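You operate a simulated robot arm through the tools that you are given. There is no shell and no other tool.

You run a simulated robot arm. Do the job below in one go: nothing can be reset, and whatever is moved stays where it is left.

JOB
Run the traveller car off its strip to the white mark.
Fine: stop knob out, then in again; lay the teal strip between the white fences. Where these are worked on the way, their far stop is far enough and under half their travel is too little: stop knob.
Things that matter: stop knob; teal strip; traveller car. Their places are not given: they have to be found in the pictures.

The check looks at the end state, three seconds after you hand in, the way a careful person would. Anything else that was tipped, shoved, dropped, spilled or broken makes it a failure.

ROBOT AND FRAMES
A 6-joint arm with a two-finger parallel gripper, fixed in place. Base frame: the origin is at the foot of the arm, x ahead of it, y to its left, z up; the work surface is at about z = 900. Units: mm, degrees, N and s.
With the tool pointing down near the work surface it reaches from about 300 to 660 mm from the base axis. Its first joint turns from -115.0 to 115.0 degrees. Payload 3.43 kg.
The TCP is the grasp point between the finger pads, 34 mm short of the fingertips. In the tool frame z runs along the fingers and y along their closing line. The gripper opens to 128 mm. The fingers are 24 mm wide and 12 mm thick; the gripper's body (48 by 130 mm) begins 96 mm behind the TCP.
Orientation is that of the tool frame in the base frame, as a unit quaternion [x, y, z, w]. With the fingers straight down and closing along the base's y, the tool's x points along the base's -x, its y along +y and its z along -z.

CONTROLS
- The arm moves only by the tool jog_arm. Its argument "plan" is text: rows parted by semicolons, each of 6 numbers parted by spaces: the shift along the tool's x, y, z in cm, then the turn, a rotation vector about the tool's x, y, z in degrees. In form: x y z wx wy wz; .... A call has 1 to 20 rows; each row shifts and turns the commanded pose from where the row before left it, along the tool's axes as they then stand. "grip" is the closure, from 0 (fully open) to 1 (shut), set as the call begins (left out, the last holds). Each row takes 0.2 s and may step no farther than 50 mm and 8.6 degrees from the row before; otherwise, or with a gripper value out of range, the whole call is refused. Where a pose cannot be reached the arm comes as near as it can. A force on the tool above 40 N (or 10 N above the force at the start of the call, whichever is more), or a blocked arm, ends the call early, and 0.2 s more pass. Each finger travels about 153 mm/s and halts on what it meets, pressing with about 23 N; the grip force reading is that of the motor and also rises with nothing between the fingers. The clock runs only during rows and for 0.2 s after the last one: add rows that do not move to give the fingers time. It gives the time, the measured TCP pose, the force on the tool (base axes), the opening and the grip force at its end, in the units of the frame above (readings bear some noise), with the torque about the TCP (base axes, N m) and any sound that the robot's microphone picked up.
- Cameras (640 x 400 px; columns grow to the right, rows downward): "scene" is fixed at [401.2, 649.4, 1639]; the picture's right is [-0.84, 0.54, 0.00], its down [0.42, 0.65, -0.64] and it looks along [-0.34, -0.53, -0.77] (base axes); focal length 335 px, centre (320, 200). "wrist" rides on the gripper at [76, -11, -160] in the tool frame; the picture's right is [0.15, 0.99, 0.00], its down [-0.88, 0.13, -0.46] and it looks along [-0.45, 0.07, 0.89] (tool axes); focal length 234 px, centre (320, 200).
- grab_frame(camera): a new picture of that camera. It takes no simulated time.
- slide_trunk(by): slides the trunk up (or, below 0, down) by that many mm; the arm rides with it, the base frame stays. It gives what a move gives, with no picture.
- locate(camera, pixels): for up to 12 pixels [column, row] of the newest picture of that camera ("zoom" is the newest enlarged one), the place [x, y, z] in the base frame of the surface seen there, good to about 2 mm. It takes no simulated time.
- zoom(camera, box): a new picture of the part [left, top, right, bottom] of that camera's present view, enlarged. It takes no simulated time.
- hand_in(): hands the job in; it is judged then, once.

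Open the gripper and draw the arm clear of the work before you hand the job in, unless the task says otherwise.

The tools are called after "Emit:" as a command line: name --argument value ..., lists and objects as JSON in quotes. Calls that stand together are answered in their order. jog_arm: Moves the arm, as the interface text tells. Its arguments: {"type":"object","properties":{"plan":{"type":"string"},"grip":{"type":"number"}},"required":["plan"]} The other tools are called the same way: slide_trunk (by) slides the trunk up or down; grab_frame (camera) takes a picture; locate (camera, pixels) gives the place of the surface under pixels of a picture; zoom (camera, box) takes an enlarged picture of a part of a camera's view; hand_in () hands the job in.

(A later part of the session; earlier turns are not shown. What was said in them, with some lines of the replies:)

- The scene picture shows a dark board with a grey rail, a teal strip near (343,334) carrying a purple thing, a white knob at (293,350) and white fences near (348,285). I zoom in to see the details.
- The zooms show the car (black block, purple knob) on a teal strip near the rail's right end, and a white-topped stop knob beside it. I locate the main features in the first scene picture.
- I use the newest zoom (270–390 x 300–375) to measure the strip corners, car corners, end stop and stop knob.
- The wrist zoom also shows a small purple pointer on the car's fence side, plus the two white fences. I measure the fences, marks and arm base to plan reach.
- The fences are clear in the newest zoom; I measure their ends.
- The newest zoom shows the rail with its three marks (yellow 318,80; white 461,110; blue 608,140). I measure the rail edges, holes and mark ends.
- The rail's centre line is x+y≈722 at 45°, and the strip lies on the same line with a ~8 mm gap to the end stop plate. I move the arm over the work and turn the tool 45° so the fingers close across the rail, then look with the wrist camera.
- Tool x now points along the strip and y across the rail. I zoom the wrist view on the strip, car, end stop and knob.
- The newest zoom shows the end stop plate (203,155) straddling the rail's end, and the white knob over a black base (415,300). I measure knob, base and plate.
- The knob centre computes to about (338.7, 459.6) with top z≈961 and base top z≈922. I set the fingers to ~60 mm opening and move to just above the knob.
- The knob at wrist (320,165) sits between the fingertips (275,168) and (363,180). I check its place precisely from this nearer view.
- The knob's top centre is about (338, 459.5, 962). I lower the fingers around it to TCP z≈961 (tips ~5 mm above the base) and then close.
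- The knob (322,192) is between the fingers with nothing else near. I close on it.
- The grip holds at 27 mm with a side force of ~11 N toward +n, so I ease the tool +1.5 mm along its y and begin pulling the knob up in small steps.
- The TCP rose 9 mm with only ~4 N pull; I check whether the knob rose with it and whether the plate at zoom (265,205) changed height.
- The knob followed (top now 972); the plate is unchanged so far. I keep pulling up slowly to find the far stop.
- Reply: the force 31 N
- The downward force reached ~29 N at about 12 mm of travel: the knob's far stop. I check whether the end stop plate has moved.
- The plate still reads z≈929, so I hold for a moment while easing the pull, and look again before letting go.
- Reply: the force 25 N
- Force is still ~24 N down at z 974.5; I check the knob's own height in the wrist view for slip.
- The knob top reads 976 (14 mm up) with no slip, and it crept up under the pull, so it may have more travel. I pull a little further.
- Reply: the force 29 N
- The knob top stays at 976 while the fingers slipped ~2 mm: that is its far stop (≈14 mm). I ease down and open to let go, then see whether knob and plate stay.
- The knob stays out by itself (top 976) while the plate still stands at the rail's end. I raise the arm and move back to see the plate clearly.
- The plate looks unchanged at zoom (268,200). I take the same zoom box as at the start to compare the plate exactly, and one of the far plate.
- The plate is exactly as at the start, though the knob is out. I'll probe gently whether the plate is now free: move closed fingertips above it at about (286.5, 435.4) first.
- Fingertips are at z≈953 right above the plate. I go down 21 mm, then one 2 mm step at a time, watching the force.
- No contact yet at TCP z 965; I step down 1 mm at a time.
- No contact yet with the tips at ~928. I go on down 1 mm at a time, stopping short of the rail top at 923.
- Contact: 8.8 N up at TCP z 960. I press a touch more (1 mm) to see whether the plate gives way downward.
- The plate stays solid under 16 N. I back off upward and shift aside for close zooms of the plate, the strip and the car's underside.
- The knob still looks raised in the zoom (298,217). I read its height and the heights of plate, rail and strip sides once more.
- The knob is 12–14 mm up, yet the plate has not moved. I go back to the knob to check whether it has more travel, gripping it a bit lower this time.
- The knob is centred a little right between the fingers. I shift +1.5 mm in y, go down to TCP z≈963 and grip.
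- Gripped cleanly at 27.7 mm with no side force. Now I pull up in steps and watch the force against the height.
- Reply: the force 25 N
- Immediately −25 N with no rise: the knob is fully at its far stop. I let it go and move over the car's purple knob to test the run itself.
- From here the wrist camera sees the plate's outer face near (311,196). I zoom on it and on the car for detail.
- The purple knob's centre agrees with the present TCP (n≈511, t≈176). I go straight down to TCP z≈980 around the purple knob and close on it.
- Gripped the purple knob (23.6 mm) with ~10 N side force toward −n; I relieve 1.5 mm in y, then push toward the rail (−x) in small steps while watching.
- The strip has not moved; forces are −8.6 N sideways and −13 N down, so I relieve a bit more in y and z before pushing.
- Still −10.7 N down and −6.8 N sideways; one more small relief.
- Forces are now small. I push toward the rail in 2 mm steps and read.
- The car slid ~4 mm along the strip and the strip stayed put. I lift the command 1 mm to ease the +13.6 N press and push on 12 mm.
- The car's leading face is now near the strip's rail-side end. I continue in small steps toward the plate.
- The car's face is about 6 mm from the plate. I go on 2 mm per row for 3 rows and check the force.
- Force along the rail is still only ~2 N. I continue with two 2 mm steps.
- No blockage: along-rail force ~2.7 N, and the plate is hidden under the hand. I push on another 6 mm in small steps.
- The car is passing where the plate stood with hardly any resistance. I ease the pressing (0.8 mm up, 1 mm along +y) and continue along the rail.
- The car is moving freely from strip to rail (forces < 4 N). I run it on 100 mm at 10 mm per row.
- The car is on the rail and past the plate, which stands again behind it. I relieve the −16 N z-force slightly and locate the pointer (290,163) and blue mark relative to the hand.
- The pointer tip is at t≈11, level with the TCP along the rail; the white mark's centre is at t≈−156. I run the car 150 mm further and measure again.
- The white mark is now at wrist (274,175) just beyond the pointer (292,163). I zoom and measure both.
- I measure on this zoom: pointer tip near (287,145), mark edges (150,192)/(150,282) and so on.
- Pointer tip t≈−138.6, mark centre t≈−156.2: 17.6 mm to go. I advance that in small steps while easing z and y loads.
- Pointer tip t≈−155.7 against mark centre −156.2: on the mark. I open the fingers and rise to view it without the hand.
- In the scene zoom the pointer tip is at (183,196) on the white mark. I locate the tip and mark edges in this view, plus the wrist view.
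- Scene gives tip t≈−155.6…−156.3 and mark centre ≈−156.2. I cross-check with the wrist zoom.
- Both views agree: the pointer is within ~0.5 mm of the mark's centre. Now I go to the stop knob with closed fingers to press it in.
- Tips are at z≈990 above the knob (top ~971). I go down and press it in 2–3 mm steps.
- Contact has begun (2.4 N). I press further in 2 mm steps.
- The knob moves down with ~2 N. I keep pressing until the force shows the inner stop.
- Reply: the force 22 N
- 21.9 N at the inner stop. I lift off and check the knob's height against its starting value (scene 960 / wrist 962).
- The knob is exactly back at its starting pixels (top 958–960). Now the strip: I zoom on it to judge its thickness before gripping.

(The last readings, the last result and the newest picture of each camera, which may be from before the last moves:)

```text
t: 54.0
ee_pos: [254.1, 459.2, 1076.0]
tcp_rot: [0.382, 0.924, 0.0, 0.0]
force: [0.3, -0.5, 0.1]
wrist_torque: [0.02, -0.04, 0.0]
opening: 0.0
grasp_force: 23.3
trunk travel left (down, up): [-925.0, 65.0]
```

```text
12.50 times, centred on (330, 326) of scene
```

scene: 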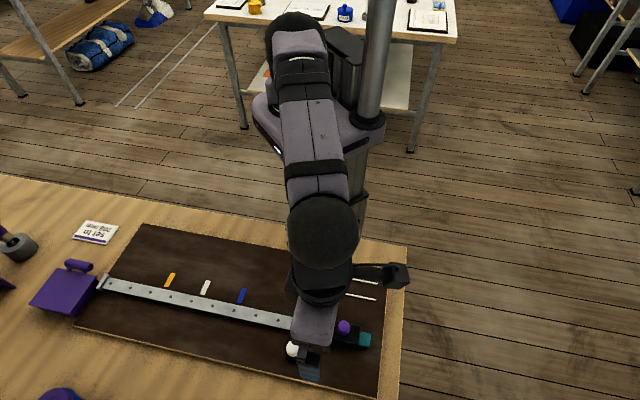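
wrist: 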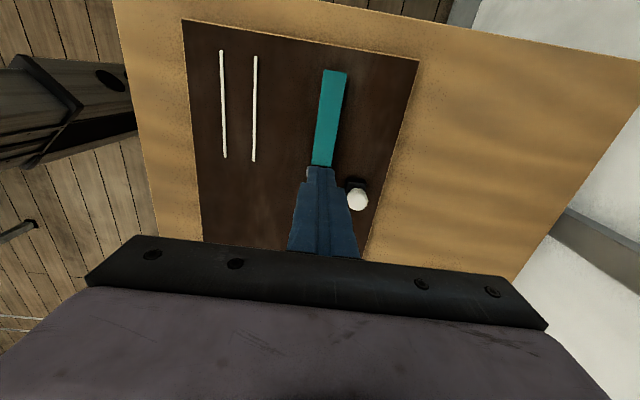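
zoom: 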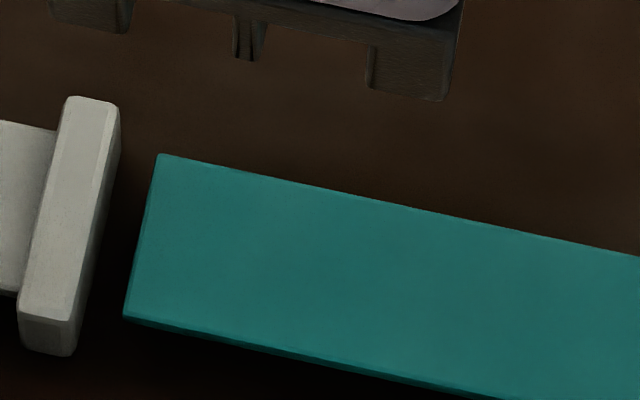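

The strip is a thin head (~3 mm) on a narrower web. I open to 60 mm and move above its centre (t≈173.8, n≈511.2), then check alignment.

Emit:
jog_arm --plan "1.44 0.34 0 0 0 0;1.44 0.34 0 0 0 0;0 0 4 0 0 0;0 0 3.5 0 0 0;0 0 0 0 0 0" --grip 0.53

Emit:
grab_frame --camera "wrist"

Emit:
zoom --camera "scene" --box '[290, 280, 400, 360]'

```text
t: 55.2
ee_pos: [239.7, 485.4, 1001.9]
tcp_rot: [0.383, 0.924, 0.0, 0.0]
force: [1.0, -0.1, 0.2]
wrist_torque: [-0.02, 0.01, 0.0]
opening: 60.0
grasp_force: 0.0
trunk travel left (down, up): [-925.0, 65.0]
```

```text
taken
```

wrist: 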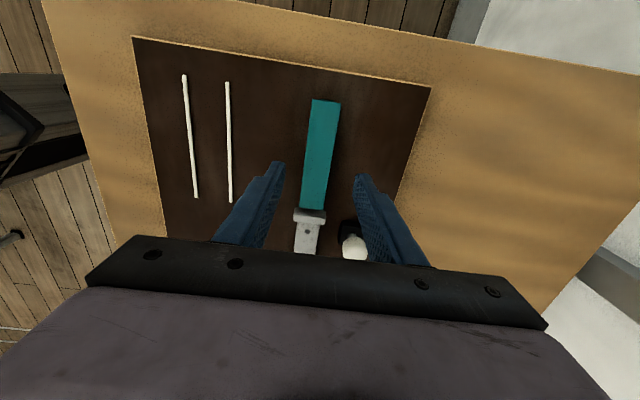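

```text
5.00 times, centred on (345, 320) of scene
```

zoom: 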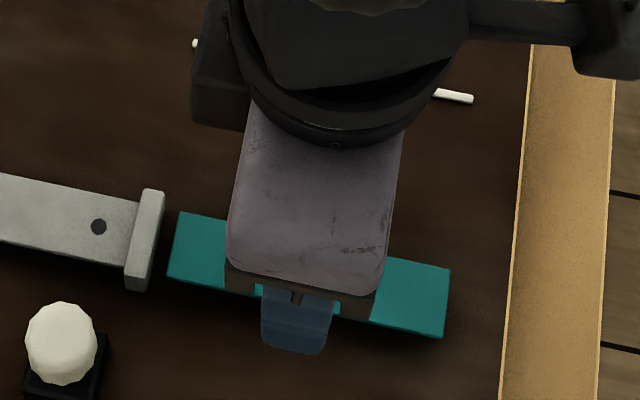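

Centred on the strip. I go down toward TCP z≈949, the last bit slowly.

Emit:
jog_arm --plan "0 -0.05 3 0 0 0;0 0 1.5 0 0 0;0 0 0.5 0 0 0;0 0 0 0 0 0;0 0 0 0 0 0"

Emit:
grab_frame --camera "wrist"

```text
t: 56.4
ee_pos: [236.9, 484.7, 952.0]
tcp_rot: [0.382, 0.924, 0.0, 0.0]
force: [0.3, -0.3, 0.5]
wrist_torque: [-0.04, 0.02, 0.02]
opening: 60.3
grasp_force: 0.0
trunk travel left (down, up): [-925.0, 65.0]
```

```text
taken
```

wrist: 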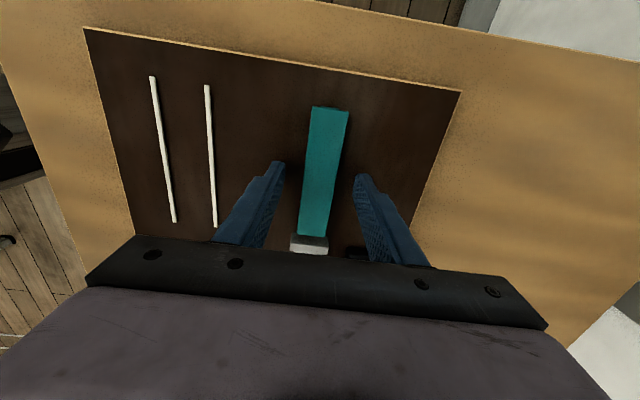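

Fingers straddle the strip with tips at ~918. I lower 3.5 mm more and close on the strip's edges.

Emit:
jog_arm --plan "0 0 0.35 0 0 0;0 0 0 0 0 0"

Emit:
jog_arm --plan "0 0 0 0 0 0;0 0 0 0 0 0;0 0 0 0 0 0" --grip 1

Emit:
grab_frame --camera "wrist"

Emit:
zoom --camera "scene" --box '[290, 280, 400, 360]'

```text
t: 57.0
ee_pos: [238.0, 483.8, 947.7]
tcp_rot: [0.382, 0.924, 0.0, 0.0]
force: [1.1, 0.0, 0.2]
wrist_torque: [-0.01, 0.02, -0.01]
opening: 60.4
grasp_force: 0.0
trunk travel left (down, up): [-925.0, 65.0]
```

```text
t: 57.8
ee_pos: [237.5, 485.3, 948.3]
tcp_rot: [0.383, 0.924, 0.0, -0.001]
force: [-0.8, -1.2, -1.2]
wrist_torque: [-0.04, -0.02, -0.03]
opening: 27.0
grasp_force: 22.5
trunk travel left (down, up): [-925.0, 65.0]
```

```text
taken
```

wrist: 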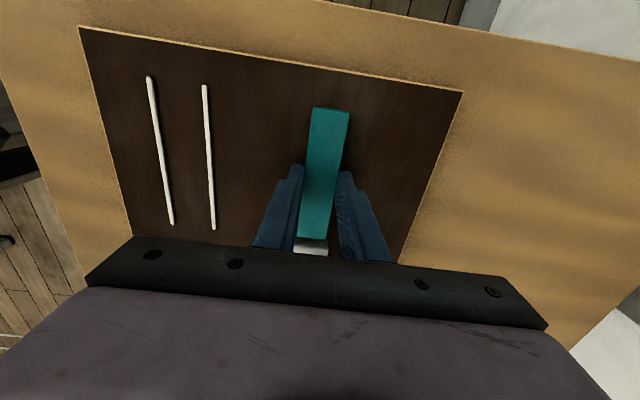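

```text
5.00 times, centred on (345, 320) of scene
```

zoom: 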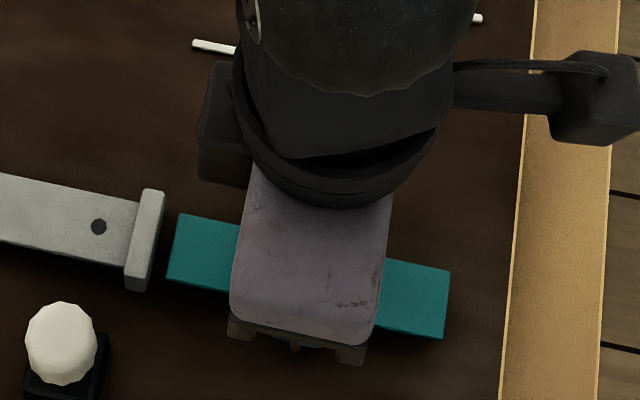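

The fingers stopped at 27 mm on the strip. I lift slowly 10 mm and look.

Emit:
jog_arm --plan "0 0 -0.2 0 0 0;0 0 -0.2 0 0 0;0 0 -0.3 0 0 0;0 0 -0.3 0 0 0;0 0 0 0 0 0"

Emit:
grab_frame --camera "wrist"

Emit:
zoom --camera "scene" --box '[290, 280, 400, 360]'

```text
t: 59.0
ee_pos: [238.3, 484.3, 959.0]
tcp_rot: [0.383, 0.924, 0.0, 0.0]
force: [-0.3, 0.4, 0.0]
wrist_torque: [-0.01, -0.01, -0.01]
opening: 27.0
grasp_force: 23.0
trunk travel left (down, up): [-925.0, 65.0]
```

```text
taken
```

wrist: 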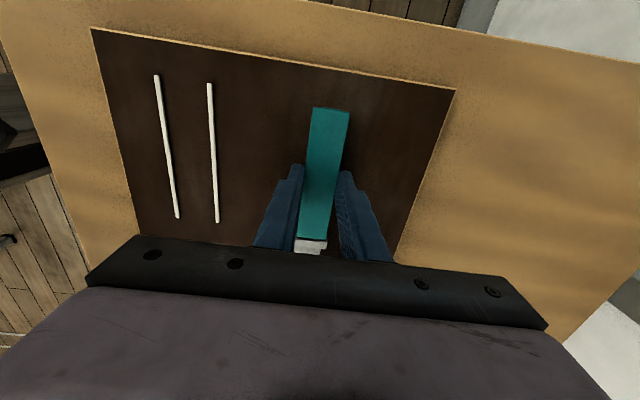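

```text
5.00 times, centred on (345, 320) of scene
```

zoom: 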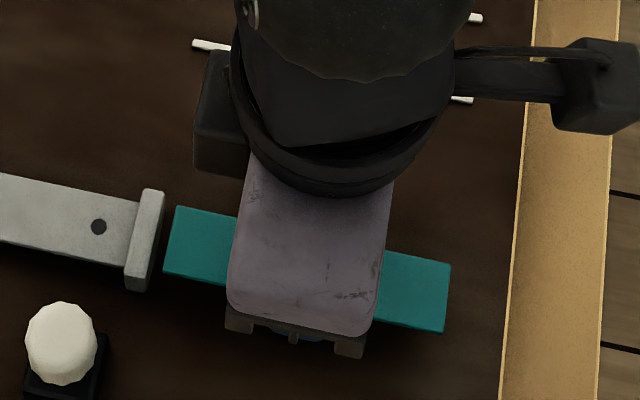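

The strip is lifted with the fingers. I raise it 25 mm more and carry it 115 mm along −y (tool) toward the fences, then check.

Emit:
jog_arm --plan "0 0 -1.2 0 0 0;0 0 -1.3 0 0 0;-0.1 -2 0 0 0 0;-0.1 -2.5 0 0 0 0;-0.1 -2.5 0 0 0 0;-0.1 -2.5 0 0 0 0;-0.1 -2 0 0 0 0;0 0 0 0 0 0;0 0 0 0 0 0"

Emit:
grab_frame --camera "wrist"

Emit:
zoom --camera "scene" --box '[290, 250, 410, 330]'

```text
t: 61.0
ee_pos: [160.3, 399.0, 982.6]
tcp_rot: [0.383, 0.924, 0.0, 0.0]
force: [0.5, -1.4, 0.6]
wrist_torque: [-0.02, -0.02, -0.02]
opening: 27.2
grasp_force: 22.8
trunk travel left (down, up): [-925.0, 65.0]
```

```text
taken
```

wrist: 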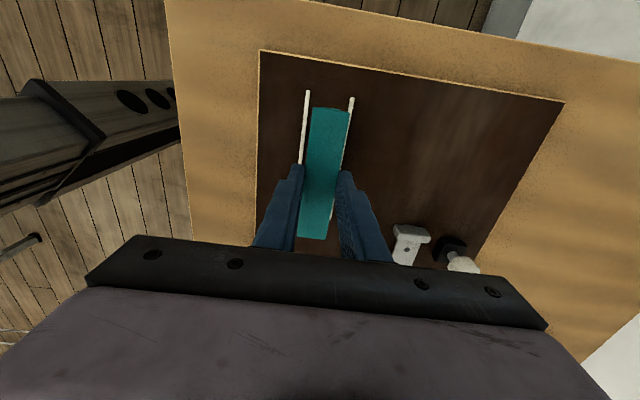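

```text
5.00 times, centred on (350, 290) of scene
```

zoom: 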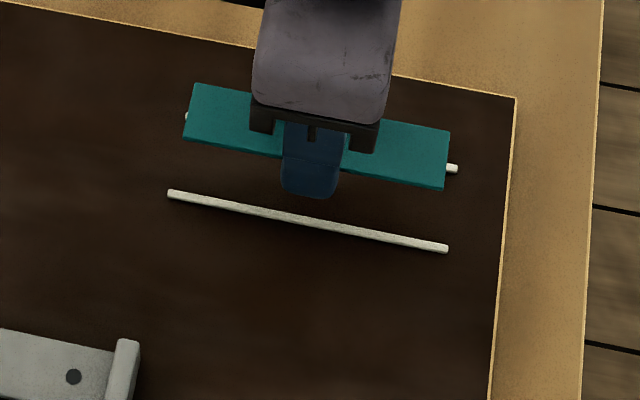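

The strip hovers over the fences. I measure the strip's corners in this zoom and in the wrist view to confirm centring before lowering.

Emit:
locate --camera "zoom" --pixels '[[196, 87], [187, 136], [447, 134], [441, 184], [172, 194], [444, 249], [188, 117], [455, 169]]'

Emit:
locate --camera "wrist" --pixels '[[314, 110], [347, 113], [301, 236], [325, 238], [307, 92], [351, 99], [300, 160], [331, 215], [330, 150]]'

```text
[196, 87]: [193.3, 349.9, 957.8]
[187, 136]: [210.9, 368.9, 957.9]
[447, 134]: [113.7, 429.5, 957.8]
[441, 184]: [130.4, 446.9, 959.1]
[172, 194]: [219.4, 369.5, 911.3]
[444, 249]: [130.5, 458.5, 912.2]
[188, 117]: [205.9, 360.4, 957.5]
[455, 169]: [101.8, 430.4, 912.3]
```

```text
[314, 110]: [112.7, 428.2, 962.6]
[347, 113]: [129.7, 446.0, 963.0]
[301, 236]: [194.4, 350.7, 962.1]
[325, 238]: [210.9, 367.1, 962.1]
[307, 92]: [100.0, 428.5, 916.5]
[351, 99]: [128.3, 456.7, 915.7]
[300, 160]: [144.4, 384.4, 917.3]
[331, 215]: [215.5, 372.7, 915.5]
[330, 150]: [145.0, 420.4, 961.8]
```

The strip centre is n≈396.2, t≈167.2; fences' centre is n≈395.8, t≈168.8. I shift +1.5 mm along x and lower 31 mm, then creep down.

Emit:
jog_arm --plan "0.15 -0.03 0.8 0 0 0;0 0 1 0 0 0;0 0 0.8 0 0 0;0 0 0.5 0 0 0;0 0 0 0 0 0"

Emit:
grab_frame --camera "wrist"

Emit:
zoom --camera "scene" --box '[290, 250, 410, 330]'

```text
t: 62.2
ee_pos: [160.5, 400.5, 950.4]
tcp_rot: [0.382, 0.924, 0.0, 0.0]
force: [-0.7, 0.4, -0.8]
wrist_torque: [-0.03, 0.0, -0.02]
opening: 27.3
grasp_force: 22.9
trunk travel left (down, up): [-925.0, 65.0]
```

```text
taken
```

wrist: 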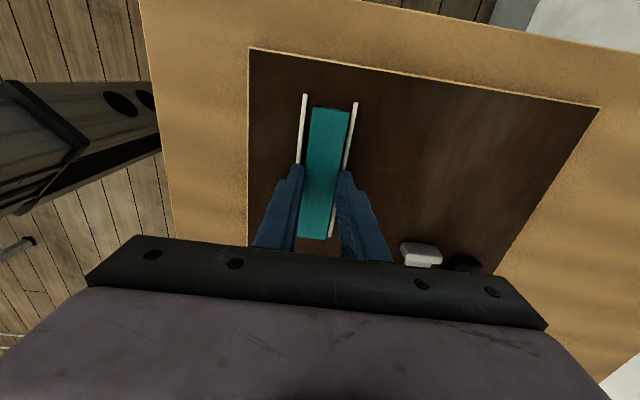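

```text
5.00 times, centred on (350, 290) of scene
```

zoom: 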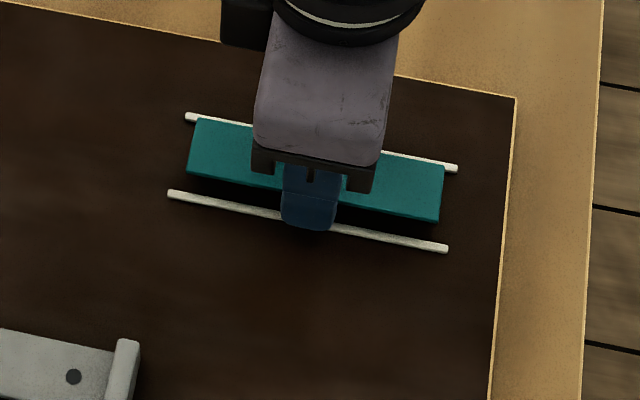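

Nearly down; I check centring with the corners and then lower the last 2–3 mm.

Emit:
locate --camera "zoom" --pixels '[[200, 120], [190, 170], [442, 170], [436, 218], [172, 194], [444, 249], [188, 117], [455, 169]]'

Emit:
jog_arm --plan "0 0 0.1 0 0 0;0 0 0.1 0 0 0;0 0 0 0 0 0"

```text
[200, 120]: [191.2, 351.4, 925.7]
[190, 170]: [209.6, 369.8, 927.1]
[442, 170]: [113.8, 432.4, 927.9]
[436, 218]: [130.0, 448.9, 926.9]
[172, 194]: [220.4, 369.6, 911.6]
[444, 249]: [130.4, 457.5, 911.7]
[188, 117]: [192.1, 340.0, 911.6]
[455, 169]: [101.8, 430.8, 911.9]
```

```text
t: 63.0
ee_pos: [159.4, 400.6, 950.9]
tcp_rot: [0.383, 0.924, 0.0, 0.0]
force: [0.3, 0.4, -1.2]
wrist_torque: [-0.01, 0.0, 0.01]
opening: 27.3
grasp_force: 22.9
trunk travel left (down, up): [-925.0, 65.0]
```

Centred well (n≈397, t≈169.3; fences 396.4/168.8). About 1.5 mm is left; I creep down 1 mm at a time.

Emit:
jog_arm --plan "0 0 0.1 0 0 0;0 0 0 0 0 0"

Emit:
jog_arm --plan "0 0 0.1 0 0 0;0 0 0 0 0 0"

```text
t: 63.6
ee_pos: [160.2, 400.5, 949.1]
tcp_rot: [0.383, 0.924, 0.001, 0.0]
force: [0.1, 0.1, -0.8]
wrist_torque: [0.01, 0.01, 0.01]
opening: 27.3
grasp_force: 22.9
trunk travel left (down, up): [-925.0, 65.0]
```

```text
t: 64.2
ee_pos: [159.2, 401.4, 947.1]
tcp_rot: [0.383, 0.924, 0.0, 0.0]
force: [0.3, -0.1, -0.8]
wrist_torque: [-0.01, -0.01, 0.03]
opening: 27.0
grasp_force: 23.2
trunk travel left (down, up): [-925.0, 65.0]
```

Still only the strip's weight (−0.8 N). I check the strip's top height before lowering more.

Emit:
zoom --camera "scene" --box '[290, 250, 410, 330]'

Emit:
locate --camera "zoom" --pixels '[[210, 130], [205, 160], [225, 150], [420, 180], [415, 205], [400, 190]]'

```text
5.00 times, centred on (350, 290) of scene
```

zoom: 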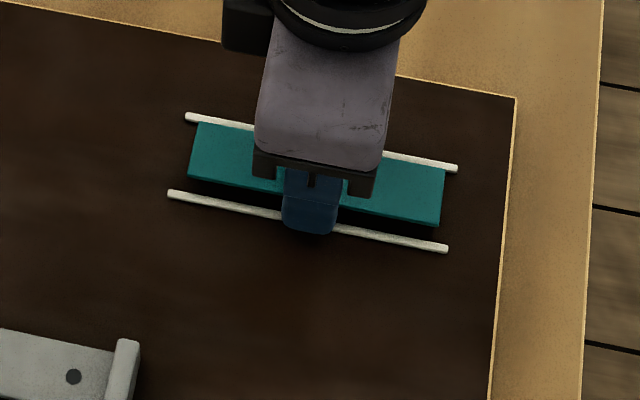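

```text
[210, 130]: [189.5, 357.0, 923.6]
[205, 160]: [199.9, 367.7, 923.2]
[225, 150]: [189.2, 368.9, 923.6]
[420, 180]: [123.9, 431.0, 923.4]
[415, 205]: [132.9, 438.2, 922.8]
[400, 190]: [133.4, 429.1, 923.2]
```

The top reads 923.3 versus 922.8 at rest, so it is within half a millimetre. I lower 0.5 mm and another 0.5 mm and read.

Emit:
jog_arm --plan "0 0 0.05 0 0 0;0 0 0 0 0 0;0 0 0.04 0 0 0;0 0 0 0 0 0"

```text
t: 65.2
ee_pos: [159.4, 400.7, 946.9]
tcp_rot: [0.383, 0.924, 0.0, -0.001]
force: [-0.7, -1.2, 0.3]
wrist_torque: [-0.02, 0.0, 0.02]
opening: 27.1
grasp_force: 23.3
trunk travel left (down, up): [-925.0, 65.0]
```

The weight has gone off the tool (+0.3 N): the strip is on the board. I open the fingers and rise straight up.

Emit:
jog_arm --plan "0 0 0 0 0 0;0 0 0 0 0 0" --grip 0.55

Emit:
jog_arm --plan "0 0 -1 0 0 0;0 0 -3 0 0 0;0 0 -4 0 0 0;0 0 -4 0 0 0;0 0 -4 0 0 0;0 0 0 0 0 0"

Emit:
grab_frame --camera "wrist"

Emit:
zoom --camera "scene" --box '[290, 250, 410, 330]'

```text
t: 65.8
ee_pos: [159.8, 400.7, 946.7]
tcp_rot: [0.383, 0.924, 0.0, 0.0]
force: [-0.1, 0.0, -0.6]
wrist_torque: [0.02, -0.01, 0.01]
opening: 57.3
grasp_force: 0.0
trunk travel left (down, up): [-925.0, 65.0]
```

```text
t: 67.2
ee_pos: [159.2, 401.6, 1107.4]
tcp_rot: [0.383, 0.924, 0.0, 0.0]
force: [0.8, -0.4, 0.0]
wrist_torque: [-0.01, -0.01, -0.02]
opening: 57.5
grasp_force: 0.0
trunk travel left (down, up): [-925.0, 65.0]
```

```text
taken
```

wrist: 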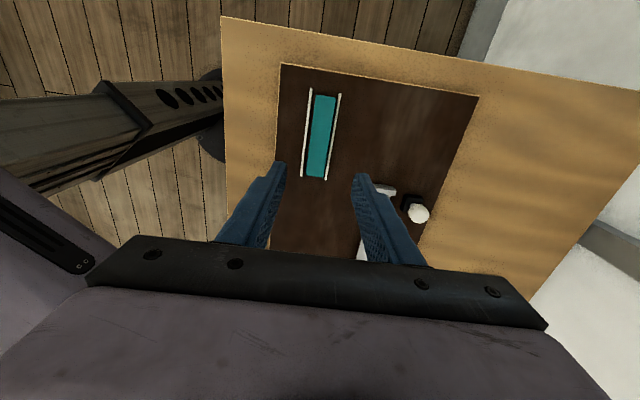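

```text
5.00 times, centred on (350, 290) of scene
```

zoom: 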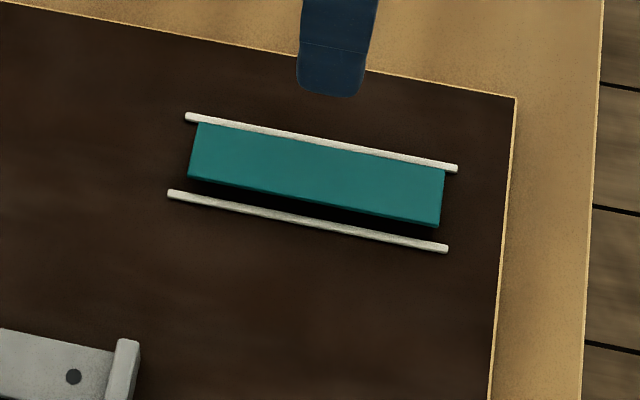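

The strip lies between the fences in both views. I verify its final corners, then check the car and knob once more.

Emit:
locate --camera "zoom" --pixels '[[201, 125], [191, 174], [442, 174], [436, 222], [315, 172], [172, 194], [444, 249], [188, 117], [455, 169]]'

Emit:
zoom --camera "scene" --box '[60, 230, 400, 400]'

Emit:
zoom --camera "scene" --box '[180, 265, 260, 315]'

```text
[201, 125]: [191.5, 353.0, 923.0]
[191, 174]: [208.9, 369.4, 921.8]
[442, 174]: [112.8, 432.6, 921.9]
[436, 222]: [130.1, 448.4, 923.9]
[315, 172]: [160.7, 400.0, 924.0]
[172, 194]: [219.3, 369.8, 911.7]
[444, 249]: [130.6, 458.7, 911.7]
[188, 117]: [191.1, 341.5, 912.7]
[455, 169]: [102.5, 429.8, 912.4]
```

```text
1.88 times, centred on (230, 315) of scene
```

zoom: 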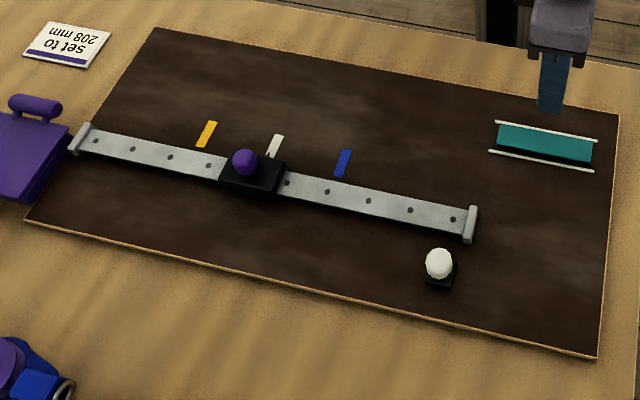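

```text
8.00 times, centred on (220, 290) of scene
```

zoom: 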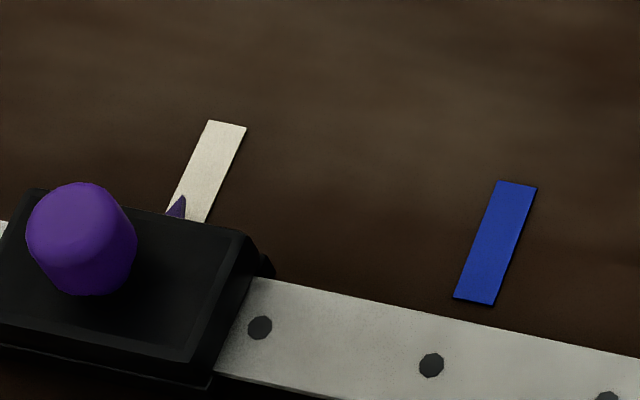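

Everything is in place: pointer on the white mark, knob in, strip centred between the fences. I open the gripper fully and raise the arm clear.

Emit:
jog_arm --plan "0 0 -4 0 0 0;0 0 -4 0 0 0;0 0 -4 0 0 0;0 0 -4 0 0 0;0 -2 0 0 0 0;0 0 0 0 0 0;0 0 0 0 0 0" --grip 0

Emit:
grab_frame --camera "scene"

Emit:
grab_frame --camera "wrist"

```text
t: 68.8
ee_pos: [145.3, 386.2, 1266.9]
tcp_rot: [0.383, 0.924, 0.0, 0.0]
force: [0.0, -0.1, 0.3]
wrist_torque: [0.04, -0.01, 0.03]
opening: 128.0
grasp_force: 0.0
trunk travel left (down, up): [-925.0, 65.0]
```

```text
taken
```

scene: 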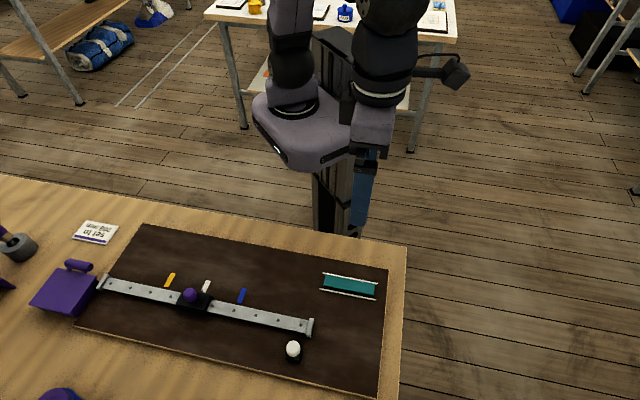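

```text
taken
```

wrist: 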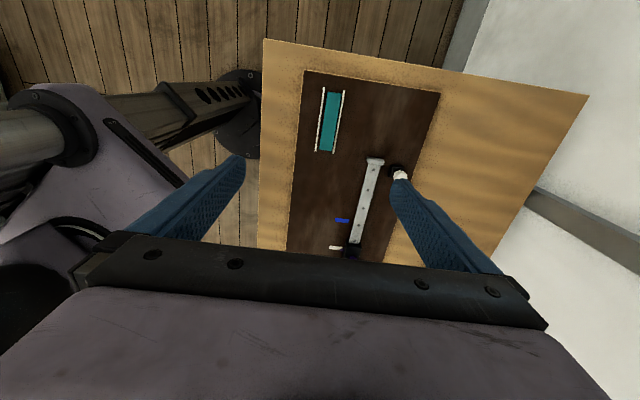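

The final scene shows the car at the white mark (190,297), the strip between the fences (349,286), the knob in (293,350), and the arm raised clear with the gripper open. I hand the job in.

Emit:
hand_in

```text
The job is handed in.
```

The job is handed in. The traveller car is on the rail with its pointer on the white mark, within about 1 mm of the centre by both cameras.

- **Stop knob:** I pulled it to its far stop (about 12–14 mm), ran the car across, then pressed it back in. It now sits at its starting height.
- **End plate:** The plate at the rail's end never visibly moved while the knob was out, and it felt solid when I pressed lightly on it from above. The car still passed it with almost no resistance. The plate looks unchanged.
- **Teal strip:** It lies on the board between the white fences, less than 1 mm off their centre line.
- **Arm:** It is raised clear of the work with the gripper fully open. In the last pictures nothing else looks moved.
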